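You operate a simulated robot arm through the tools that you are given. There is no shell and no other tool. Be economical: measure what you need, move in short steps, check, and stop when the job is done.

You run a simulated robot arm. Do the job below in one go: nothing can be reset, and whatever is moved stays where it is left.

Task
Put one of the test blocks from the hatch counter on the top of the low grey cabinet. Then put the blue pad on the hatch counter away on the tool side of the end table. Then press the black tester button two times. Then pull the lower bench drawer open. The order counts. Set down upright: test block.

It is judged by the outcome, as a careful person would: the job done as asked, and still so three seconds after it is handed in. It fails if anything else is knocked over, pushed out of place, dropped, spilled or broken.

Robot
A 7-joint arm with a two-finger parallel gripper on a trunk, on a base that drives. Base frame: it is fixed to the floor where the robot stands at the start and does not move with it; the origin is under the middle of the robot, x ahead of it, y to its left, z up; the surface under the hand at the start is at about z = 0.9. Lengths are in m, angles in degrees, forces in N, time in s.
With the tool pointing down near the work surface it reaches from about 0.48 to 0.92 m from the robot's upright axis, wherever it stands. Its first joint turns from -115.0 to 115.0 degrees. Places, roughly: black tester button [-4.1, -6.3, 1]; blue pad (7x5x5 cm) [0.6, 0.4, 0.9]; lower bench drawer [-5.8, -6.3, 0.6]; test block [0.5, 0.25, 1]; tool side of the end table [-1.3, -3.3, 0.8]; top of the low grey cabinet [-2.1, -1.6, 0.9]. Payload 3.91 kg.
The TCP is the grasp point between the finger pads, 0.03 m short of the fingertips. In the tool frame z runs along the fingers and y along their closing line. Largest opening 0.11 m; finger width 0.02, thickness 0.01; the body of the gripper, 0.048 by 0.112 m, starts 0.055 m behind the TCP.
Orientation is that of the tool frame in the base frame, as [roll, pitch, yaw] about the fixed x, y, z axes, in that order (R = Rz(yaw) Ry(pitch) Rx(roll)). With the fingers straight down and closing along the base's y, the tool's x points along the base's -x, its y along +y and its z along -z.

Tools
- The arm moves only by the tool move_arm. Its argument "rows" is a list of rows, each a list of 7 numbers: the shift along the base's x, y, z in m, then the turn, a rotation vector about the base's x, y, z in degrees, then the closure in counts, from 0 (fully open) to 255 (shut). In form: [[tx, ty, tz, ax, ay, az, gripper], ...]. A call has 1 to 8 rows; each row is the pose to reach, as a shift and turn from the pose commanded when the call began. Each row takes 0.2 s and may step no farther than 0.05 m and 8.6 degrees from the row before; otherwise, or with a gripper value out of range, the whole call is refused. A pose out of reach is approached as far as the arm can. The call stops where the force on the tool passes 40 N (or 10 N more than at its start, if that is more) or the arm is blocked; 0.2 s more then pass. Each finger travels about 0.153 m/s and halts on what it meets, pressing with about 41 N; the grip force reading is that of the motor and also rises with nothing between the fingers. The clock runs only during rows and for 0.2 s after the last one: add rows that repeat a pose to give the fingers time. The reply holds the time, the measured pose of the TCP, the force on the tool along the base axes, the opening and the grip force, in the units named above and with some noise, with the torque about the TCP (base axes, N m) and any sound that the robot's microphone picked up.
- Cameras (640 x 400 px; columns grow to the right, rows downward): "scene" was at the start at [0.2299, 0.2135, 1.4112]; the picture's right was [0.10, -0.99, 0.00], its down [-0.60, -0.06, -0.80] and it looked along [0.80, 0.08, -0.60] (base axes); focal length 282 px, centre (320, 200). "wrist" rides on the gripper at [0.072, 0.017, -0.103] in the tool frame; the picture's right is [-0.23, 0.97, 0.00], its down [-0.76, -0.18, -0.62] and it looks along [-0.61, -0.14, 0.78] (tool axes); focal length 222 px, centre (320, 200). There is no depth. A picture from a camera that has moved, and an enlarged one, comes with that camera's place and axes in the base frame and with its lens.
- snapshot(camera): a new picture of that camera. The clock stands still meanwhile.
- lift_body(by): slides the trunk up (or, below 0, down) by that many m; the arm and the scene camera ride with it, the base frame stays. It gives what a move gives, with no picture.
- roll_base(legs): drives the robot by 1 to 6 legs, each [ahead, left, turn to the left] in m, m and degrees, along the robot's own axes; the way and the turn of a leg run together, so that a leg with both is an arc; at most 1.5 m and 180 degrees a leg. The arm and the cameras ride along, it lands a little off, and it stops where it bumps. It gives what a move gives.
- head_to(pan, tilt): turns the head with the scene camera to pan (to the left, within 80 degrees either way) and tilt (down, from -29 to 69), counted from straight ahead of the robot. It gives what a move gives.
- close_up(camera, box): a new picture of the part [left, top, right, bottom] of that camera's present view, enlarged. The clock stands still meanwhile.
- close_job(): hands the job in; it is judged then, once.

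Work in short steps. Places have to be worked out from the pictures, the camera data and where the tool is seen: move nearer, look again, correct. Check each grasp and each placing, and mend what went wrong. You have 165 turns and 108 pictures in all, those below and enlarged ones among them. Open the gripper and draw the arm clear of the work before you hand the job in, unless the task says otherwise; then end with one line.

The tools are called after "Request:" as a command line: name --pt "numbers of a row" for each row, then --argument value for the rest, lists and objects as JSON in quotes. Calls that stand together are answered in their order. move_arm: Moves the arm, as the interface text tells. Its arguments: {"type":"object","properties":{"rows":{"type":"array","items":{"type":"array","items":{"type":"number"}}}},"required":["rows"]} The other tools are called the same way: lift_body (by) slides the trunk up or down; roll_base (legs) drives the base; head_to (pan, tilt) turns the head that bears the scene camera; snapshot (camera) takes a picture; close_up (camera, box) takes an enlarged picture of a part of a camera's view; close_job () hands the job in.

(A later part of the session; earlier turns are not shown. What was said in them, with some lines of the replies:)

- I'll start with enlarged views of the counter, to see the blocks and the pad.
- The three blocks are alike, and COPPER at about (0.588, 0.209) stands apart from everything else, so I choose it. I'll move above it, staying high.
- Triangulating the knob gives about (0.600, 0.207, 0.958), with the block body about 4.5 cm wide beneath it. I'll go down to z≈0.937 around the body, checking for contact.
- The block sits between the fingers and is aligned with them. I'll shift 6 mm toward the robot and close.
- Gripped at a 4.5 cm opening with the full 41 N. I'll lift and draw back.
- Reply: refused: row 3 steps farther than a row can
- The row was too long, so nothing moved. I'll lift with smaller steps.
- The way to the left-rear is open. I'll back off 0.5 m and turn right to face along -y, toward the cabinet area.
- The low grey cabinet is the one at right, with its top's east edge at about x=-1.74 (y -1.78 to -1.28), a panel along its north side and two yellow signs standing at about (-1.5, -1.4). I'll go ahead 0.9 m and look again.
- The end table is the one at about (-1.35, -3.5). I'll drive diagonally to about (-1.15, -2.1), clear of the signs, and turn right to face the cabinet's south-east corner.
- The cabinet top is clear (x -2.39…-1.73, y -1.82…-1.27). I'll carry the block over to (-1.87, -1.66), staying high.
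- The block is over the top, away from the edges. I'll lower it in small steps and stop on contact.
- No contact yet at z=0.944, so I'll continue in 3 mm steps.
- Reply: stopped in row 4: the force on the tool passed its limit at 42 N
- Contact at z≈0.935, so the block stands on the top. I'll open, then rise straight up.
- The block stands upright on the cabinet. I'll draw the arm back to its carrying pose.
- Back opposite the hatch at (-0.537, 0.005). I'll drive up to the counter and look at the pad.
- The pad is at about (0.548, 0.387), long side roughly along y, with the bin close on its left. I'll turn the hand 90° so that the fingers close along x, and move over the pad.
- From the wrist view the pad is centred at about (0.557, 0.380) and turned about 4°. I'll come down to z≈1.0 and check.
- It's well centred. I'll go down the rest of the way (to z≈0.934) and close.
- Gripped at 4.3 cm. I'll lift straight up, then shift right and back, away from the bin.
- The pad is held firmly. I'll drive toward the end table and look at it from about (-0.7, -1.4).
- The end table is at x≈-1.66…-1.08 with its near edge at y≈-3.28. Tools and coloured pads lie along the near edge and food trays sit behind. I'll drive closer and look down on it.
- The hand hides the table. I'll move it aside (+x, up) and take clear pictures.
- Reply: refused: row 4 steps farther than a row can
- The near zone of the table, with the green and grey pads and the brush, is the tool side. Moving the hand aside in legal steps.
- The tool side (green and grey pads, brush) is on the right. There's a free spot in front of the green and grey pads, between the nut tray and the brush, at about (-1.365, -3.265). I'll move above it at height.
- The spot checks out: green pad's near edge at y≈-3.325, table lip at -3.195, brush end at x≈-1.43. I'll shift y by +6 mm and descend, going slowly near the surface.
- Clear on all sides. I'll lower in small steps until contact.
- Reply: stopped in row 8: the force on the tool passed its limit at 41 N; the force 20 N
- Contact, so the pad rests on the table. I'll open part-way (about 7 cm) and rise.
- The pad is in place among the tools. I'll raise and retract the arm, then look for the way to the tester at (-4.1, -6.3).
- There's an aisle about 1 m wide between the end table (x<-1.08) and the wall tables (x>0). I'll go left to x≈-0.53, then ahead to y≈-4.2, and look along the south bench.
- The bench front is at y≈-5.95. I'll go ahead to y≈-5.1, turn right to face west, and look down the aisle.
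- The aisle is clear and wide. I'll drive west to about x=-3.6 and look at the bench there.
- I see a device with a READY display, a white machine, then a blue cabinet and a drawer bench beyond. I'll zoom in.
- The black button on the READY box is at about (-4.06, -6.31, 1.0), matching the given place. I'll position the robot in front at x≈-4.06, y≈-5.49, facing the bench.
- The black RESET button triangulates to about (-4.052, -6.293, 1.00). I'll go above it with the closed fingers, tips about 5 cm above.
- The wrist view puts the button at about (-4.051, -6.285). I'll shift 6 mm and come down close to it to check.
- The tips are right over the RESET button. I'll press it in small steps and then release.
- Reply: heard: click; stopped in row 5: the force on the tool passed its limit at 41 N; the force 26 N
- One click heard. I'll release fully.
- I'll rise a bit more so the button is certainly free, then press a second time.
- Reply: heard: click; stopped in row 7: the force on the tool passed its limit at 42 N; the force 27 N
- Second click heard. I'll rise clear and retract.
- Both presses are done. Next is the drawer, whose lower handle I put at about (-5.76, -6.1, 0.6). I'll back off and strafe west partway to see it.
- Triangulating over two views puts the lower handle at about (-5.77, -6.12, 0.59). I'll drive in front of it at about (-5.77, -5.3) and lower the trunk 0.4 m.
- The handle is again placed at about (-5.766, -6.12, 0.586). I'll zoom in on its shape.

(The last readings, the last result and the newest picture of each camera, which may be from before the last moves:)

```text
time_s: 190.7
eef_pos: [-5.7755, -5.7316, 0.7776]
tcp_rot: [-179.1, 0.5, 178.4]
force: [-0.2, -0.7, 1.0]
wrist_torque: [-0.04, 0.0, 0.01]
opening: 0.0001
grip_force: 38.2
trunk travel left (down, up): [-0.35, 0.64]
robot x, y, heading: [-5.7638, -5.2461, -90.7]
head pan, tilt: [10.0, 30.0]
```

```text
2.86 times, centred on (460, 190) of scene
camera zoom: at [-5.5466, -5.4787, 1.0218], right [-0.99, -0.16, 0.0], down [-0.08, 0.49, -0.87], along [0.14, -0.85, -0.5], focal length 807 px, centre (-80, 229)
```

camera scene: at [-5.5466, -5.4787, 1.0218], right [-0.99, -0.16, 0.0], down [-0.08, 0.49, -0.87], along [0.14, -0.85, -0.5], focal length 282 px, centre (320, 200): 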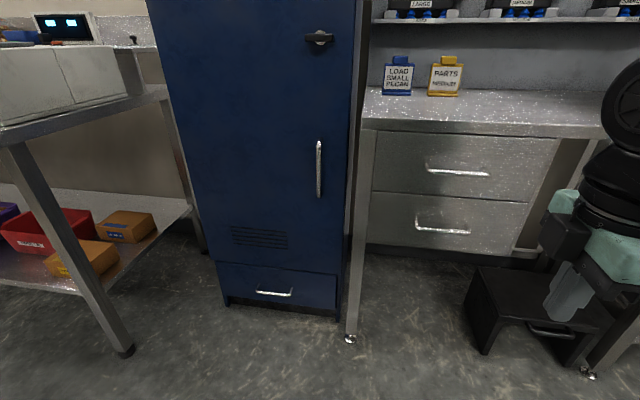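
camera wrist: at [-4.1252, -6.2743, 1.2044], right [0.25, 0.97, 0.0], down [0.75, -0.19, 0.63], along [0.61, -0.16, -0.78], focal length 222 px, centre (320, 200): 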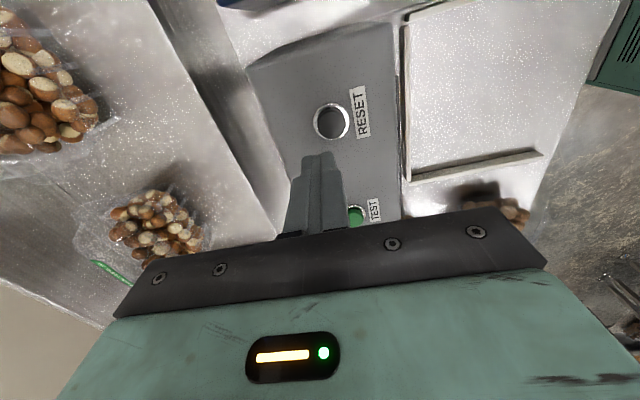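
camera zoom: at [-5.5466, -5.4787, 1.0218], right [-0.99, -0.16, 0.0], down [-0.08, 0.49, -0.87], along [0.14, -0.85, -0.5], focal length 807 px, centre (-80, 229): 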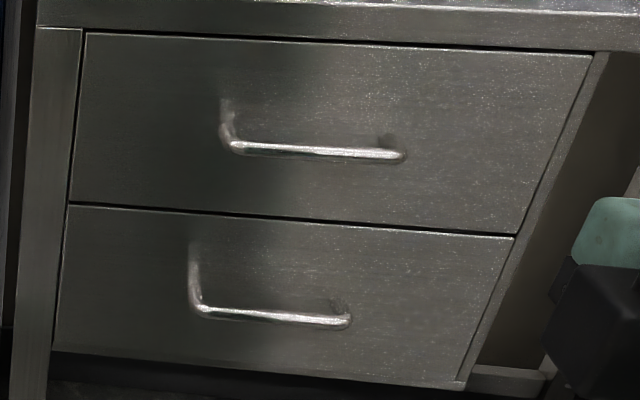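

The bar handle stands out well from the face. I'll tilt the hand to horizontal (pointing to -y, fingers closing vertically) while moving forward, opening the fingers, in two stages.

Request:
move_arm --pt "0 -0.02 -0.012 -8.5 0 0 200" --pt "0 -0.04 -0.024 -17 0 0 150" --pt "0 -0.06 -0.036 -25.5 0 0 130" --pt "0 -0.08 -0.048 -34 0 0 130" --pt "0 -0.1 -0.06 -42.5 0 0 130" --pt "0 -0.12 -0.072 -51 0 0 130" --pt "0 -0.14 -0.084 -59.5 0 0 130" --pt "0 -0.16 -0.096 -68 0 0 130"

```text
time_s: 192.4
eef_pos: [-5.7667, -5.9106, 0.6807]
tcp_rot: [-110.9, 1.6, 179.9]
force: [0.4, 0.5, 0.5]
wrist_torque: [-0.01, -0.02, -0.02]
opening: 0.054
grip_force: 0.0
out of reach, approached as far as the arm can: row 5, 6, 7, 8
trunk travel left (down, up): [-0.35, 0.64]
robot x, y, heading: [-5.7673, -5.2485, -90.6]
head pan, tilt: [10.0, 30.0]
```

The tilt is at 69° with only a small deviation. I'll check with a picture before going on.

Request:
snapshot --camera "scene"

Request:
snapshot --camera "wrist"

```text
40 pictures are left
camera scene: at [-5.5465, -5.4786, 1.0219], right [-0.99, -0.16, 0.0], down [-0.08, 0.49, -0.87], along [0.14, -0.85, -0.5], focal length 282 px, centre (320, 200)
```

scene: 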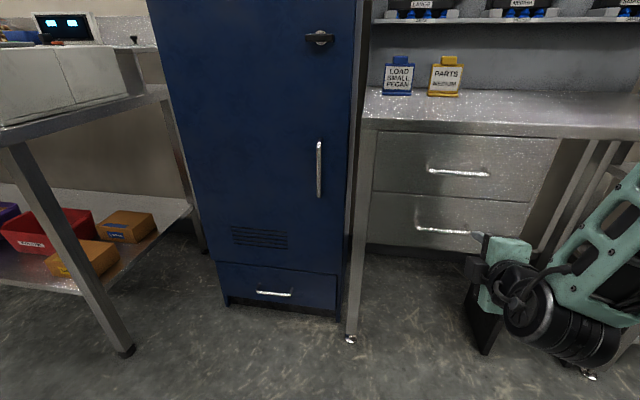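

```text
39 pictures are left
camera wrist: at [-5.8385, -5.8079, 0.6995], right [0.25, 0.35, -0.9], down [0.75, 0.52, 0.41], along [0.61, -0.78, -0.13], focal length 222 px, centre (320, 200)
```

wrist: 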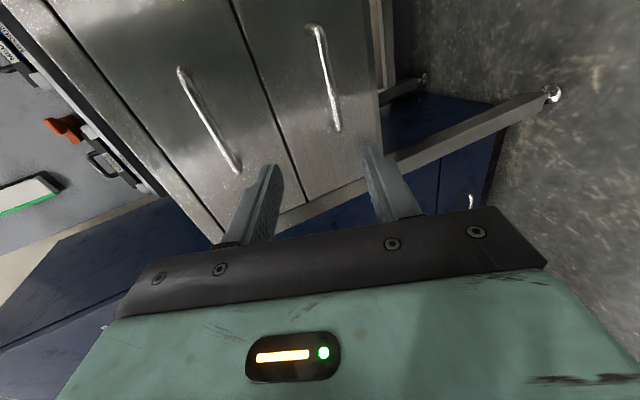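

Handle from the wrist view: x -5.833…-5.704, z≈0.588. I'll finish the tilt, and move to just in front of the bar at its height.

Request:
move_arm --pt "0 -0.025 -0.024 -5 0 0 130" --pt "0.002 -0.055 -0.048 -10 0 0 130" --pt "0.004 -0.085 -0.072 -16 0 0 130" --pt "0.006 -0.12 -0.093 -21 0 0 130" --pt "0.006 -0.12 -0.093 -21 0 0 130"

Request:
snapshot --camera "wrist"

```text
time_s: 193.7
eef_pos: [-5.7606, -6.0311, 0.5881]
tcp_rot: [-90.1, 1.7, -179.5]
force: [-0.1, 0.1, 0.9]
wrist_torque: [0.0, 0.04, 0.01]
opening: 0.0541
grip_force: 0.1
trunk travel left (down, up): [-0.35, 0.64]
robot x, y, heading: [-5.7638, -5.2486, -90.4]
head pan, tilt: [10.0, 30.0]
```

```text
38 pictures are left
camera wrist: at [-5.8333, -5.9291, 0.5687], right [0.25, 0.0, -0.97], down [0.75, 0.63, 0.2], along [0.61, -0.78, 0.16], focal length 222 px, centre (320, 200)
```

wrist: 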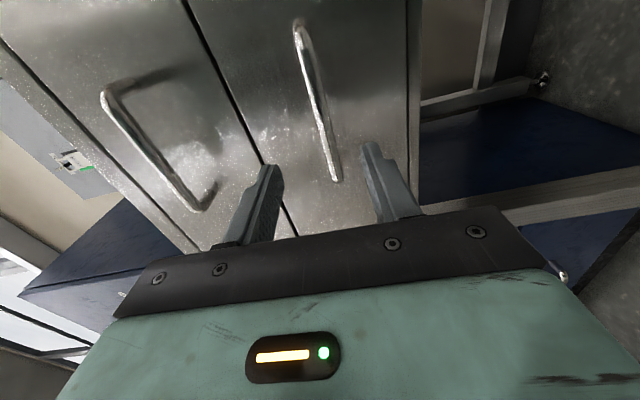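

The hand is level, with the bar between the fingers' heights (z≈0.582). I'll advance 8 cm in small steps.

Request:
move_arm --pt "-0.004 -0.03 -0.005 0 0 0 130" --pt "-0.004 -0.055 -0.005 0 0 0 130" --pt "-0.004 -0.07 -0.005 0 0 0 130" --pt "-0.004 -0.08 -0.005 0 0 0 130"

Request:
snapshot --camera "wrist"

Request:
close_up --camera "scene" --box '[360, 160, 560, 290]'

```text
time_s: 194.7
eef_pos: [-5.7637, -6.1105, 0.5836]
tcp_rot: [-90.0, 1.6, -179.7]
force: [-0.5, 0.8, 0.2]
wrist_torque: [0.01, 0.02, -0.02]
opening: 0.0535
grip_force: 0.0
trunk travel left (down, up): [-0.35, 0.64]
robot x, y, heading: [-5.7677, -5.2444, -90.6]
head pan, tilt: [10.0, 30.0]
```

```text
37 pictures are left
camera wrist: at [-5.8368, -6.0081, 0.564], right [0.25, 0.0, -0.97], down [0.75, 0.63, 0.2], along [0.61, -0.78, 0.16], focal length 222 px, centre (320, 200)
```

wrist: 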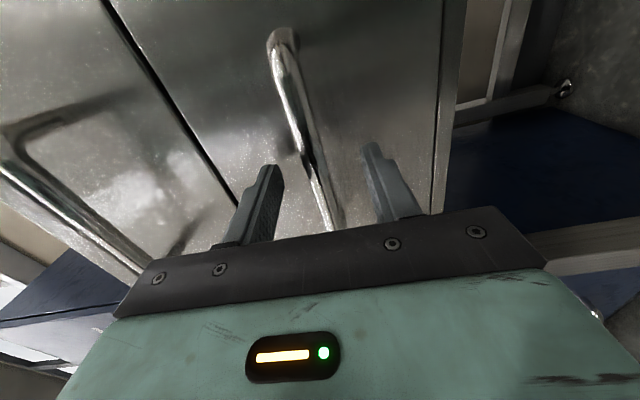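

```text
3.08 times, centred on (460, 225) of scene
camera zoom: at [-5.5465, -5.4787, 1.0218], right [-0.99, -0.16, 0.0], down [-0.08, 0.49, -0.87], along [0.14, -0.85, -0.5], focal length 869 px, centre (-111, 123)
```

zoom: 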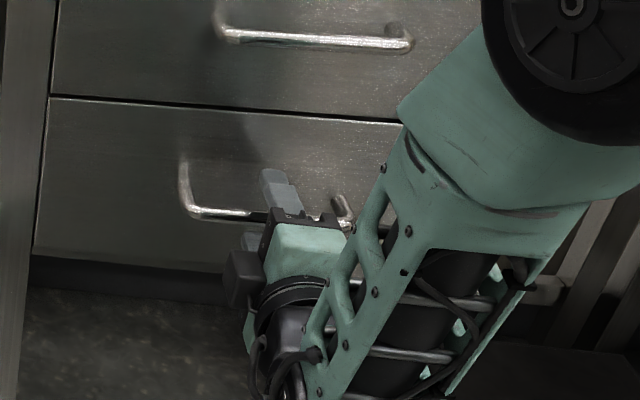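

The bar is between the fingers at the TCP. I'll close on it.

Request:
move_arm --pt "0 0 0 0 0 0 200" --pt "0 0 0 0 0 0 255" --pt "0 0 0 0 0 0 255" --pt "0 0 0 0 0 0 255"

```text
time_s: 195.7
eef_pos: [-5.7654, -6.1106, 0.5831]
tcp_rot: [-90.1, 1.5, -179.6]
force: [0.1, -1.1, -0.9]
wrist_torque: [-0.03, 1.0, 0.1]
opening: 0.0139
grip_force: 44.9
trunk travel left (down, up): [-0.35, 0.64]
robot x, y, heading: [-5.767, -5.2464, -90.7]
head pan, tilt: [10.0, 30.0]
```

The bar is gripped (1.4 cm). I'll pull gently with the arm first and watch the force.

Request:
move_arm --pt "0 0.01 0 0 0 0 255" --pt "0 0.025 0 0 0 0 255" --pt "0 0.045 0 0 0 0 255" --pt "0 0.065 0 0 0 0 255"

Request:
snapshot --camera "wrist"

```text
time_s: 196.7
eef_pos: [-5.766, -6.0451, 0.5831]
tcp_rot: [-90.0, 1.7, -179.6]
force: [-1.6, -0.9, 5.7]
wrist_torque: [-0.07, 0.95, -0.21]
opening: 0.0138
grip_force: 44.9
trunk travel left (down, up): [-0.35, 0.64]
robot x, y, heading: [-5.7649, -5.2416, -90.6]
head pan, tilt: [10.0, 30.0]
```

```text
35 pictures are left
camera wrist: at [-5.8368, -5.9427, 0.5636], right [0.25, 0.0, -0.97], down [0.75, 0.63, 0.2], along [0.61, -0.78, 0.16], focal length 222 px, centre (320, 200)
```

wrist: 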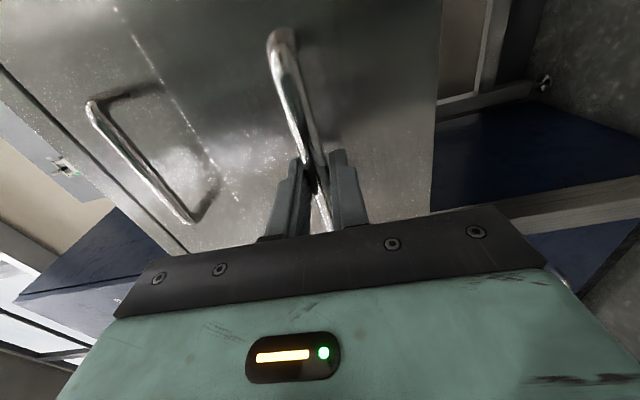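

The drawer is sliding out with the hand. I'll pull further by backing the base 0.18 m.

Request:
roll_base --legs '[[-0.18, 0, 0]]'

Request:
snapshot --camera "scene"

```text
time_s: 198.2
eef_pos: [-5.7653, -5.8679, 0.5834]
tcp_rot: [-89.9, 1.6, -179.8]
force: [-13.0, 1.0, 14.4]
wrist_torque: [-0.18, 0.89, -0.22]
opening: 0.014
grip_force: 45.3
trunk travel left (down, up): [-0.35, 0.64]
robot x, y, heading: [-5.7642, -5.0632, -90.6]
head pan, tilt: [10.0, 30.0]
```

```text
34 pictures are left
camera scene: at [-5.5453, -5.3001, 1.022], right [-0.99, -0.16, 0.0], down [-0.08, 0.49, -0.87], along [0.14, -0.85, -0.5], focal length 282 px, centre (320, 200)
```

scene: 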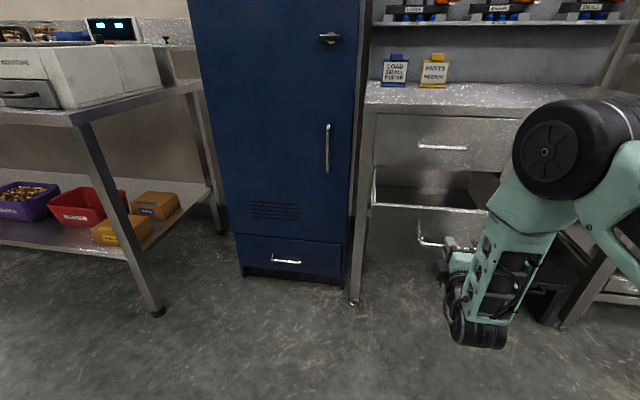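

It's open about 24 cm. I'll pull a little more with the arm, with the force limit guarding against the end stop.

Request:
move_arm --pt "0 0.015 0 0 0 0 255" --pt "0 0.03 0 0 0 0 255" --pt "0 0.045 0 0 0 0 255" --pt "0 0.06 0 0 0 0 255"

```text
time_s: 199.2
eef_pos: [-5.7646, -5.8096, 0.5828]
tcp_rot: [-89.9, 1.6, -179.8]
force: [3.5, -39.1, 0.2]
wrist_torque: [-0.04, 0.94, 0.0]
opening: 0.0145
grip_force: 44.6
trunk travel left (down, up): [-0.35, 0.64]
robot x, y, heading: [-5.7665, -5.0706, -90.7]
head pan, tilt: [10.0, 30.0]
```

The force has risen to 39 N, so the drawer is at its end stop, about 30 cm open. I'll relax slightly, open the fingers, and withdraw along +y.

Request:
move_arm --pt "0 -0.006 0 0 0 0 255" --pt "0 -0.006 0 0 0 0 180" --pt "0 -0.006 0 0 0 0 120" --pt "0 -0.006 0 0 0 0 120"

Request:
snapshot --camera "wrist"

```text
time_s: 200.2
eef_pos: [-5.7657, -5.8131, 0.5825]
tcp_rot: [-90.0, 1.6, -179.8]
force: [0.2, -0.3, 0.3]
wrist_torque: [0.02, 0.0, 0.0]
opening: 0.058
grip_force: 0.0
trunk travel left (down, up): [-0.35, 0.64]
robot x, y, heading: [-5.7611, -5.0647, -90.7]
head pan, tilt: [10.0, 30.0]
```

```text
33 pictures are left
camera wrist: at [-5.8368, -5.7099, 0.5631], right [0.25, 0.0, -0.97], down [0.75, 0.63, 0.2], along [0.61, -0.78, 0.16], focal length 222 px, centre (320, 200)
```

wrist: 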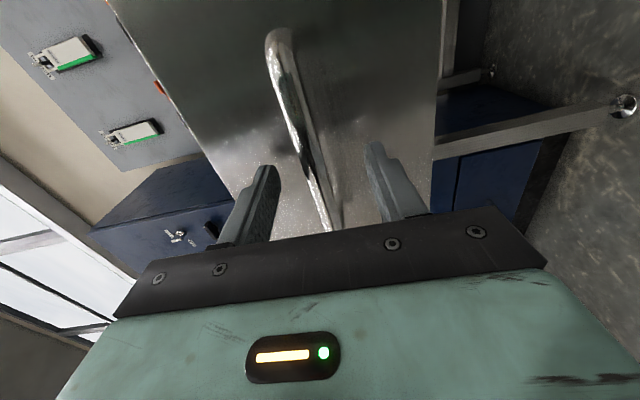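

The bar is free between the open fingers. I'll withdraw by backing the base 0.35 m straight away, and look.

Request:
roll_base --legs '[[-0.35, 0, 0]]'

Request:
snapshot --camera "scene"

```text
time_s: 202.4
eef_pos: [-5.76, -5.463, 0.5832]
tcp_rot: [-90.0, 1.6, -179.7]
force: [0.3, 0.3, -0.4]
wrist_torque: [0.02, 0.0, -0.05]
opening: 0.0583
grip_force: 0.0
trunk travel left (down, up): [-0.35, 0.64]
robot x, y, heading: [-5.7602, -4.7183, -90.3]
head pan, tilt: [10.0, 30.0]
```

```text
32 pictures are left
camera scene: at [-5.5412, -4.9493, 1.0218], right [-0.99, -0.16, 0.0], down [-0.08, 0.49, -0.87], along [0.14, -0.85, -0.5], focal length 282 px, centre (320, 200)
```

scene: 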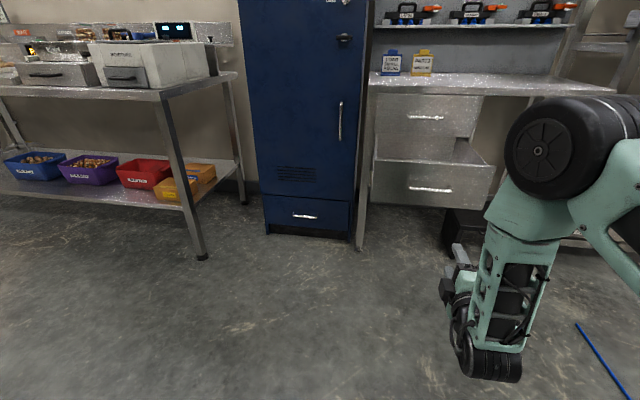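

The lower drawer is open, the upper one is shut, and the arm is clear. I'll open the gripper fully and hand the job in.

Request:
move_arm --pt "0 0 0 0 0 0 0" --pt "0 0 0 0 0 0 0"

Request:
close_job

```text
time_s: 203.0
eef_pos: [-5.7607, -5.4634, 0.5836]
tcp_rot: [-90.1, 1.5, -179.7]
force: [-0.4, -0.3, 0.6]
wrist_torque: [0.0, 0.0, 0.02]
opening: 0.1099
grip_force: 0.0
trunk travel left (down, up): [-0.35, 0.64]
robot x, y, heading: [-5.7626, -4.7123, -90.3]
head pan, tilt: [10.0, 30.0]
```

```text
The job is handed in.
```

The job is done in the order you gave and handed in: the COPPER test block stands upright on the low grey cabinet, the blue pad is on the tool side of the end table, the black tester button was pressed twice (two clicks heard), and the lower bench drawer is pulled fully open.
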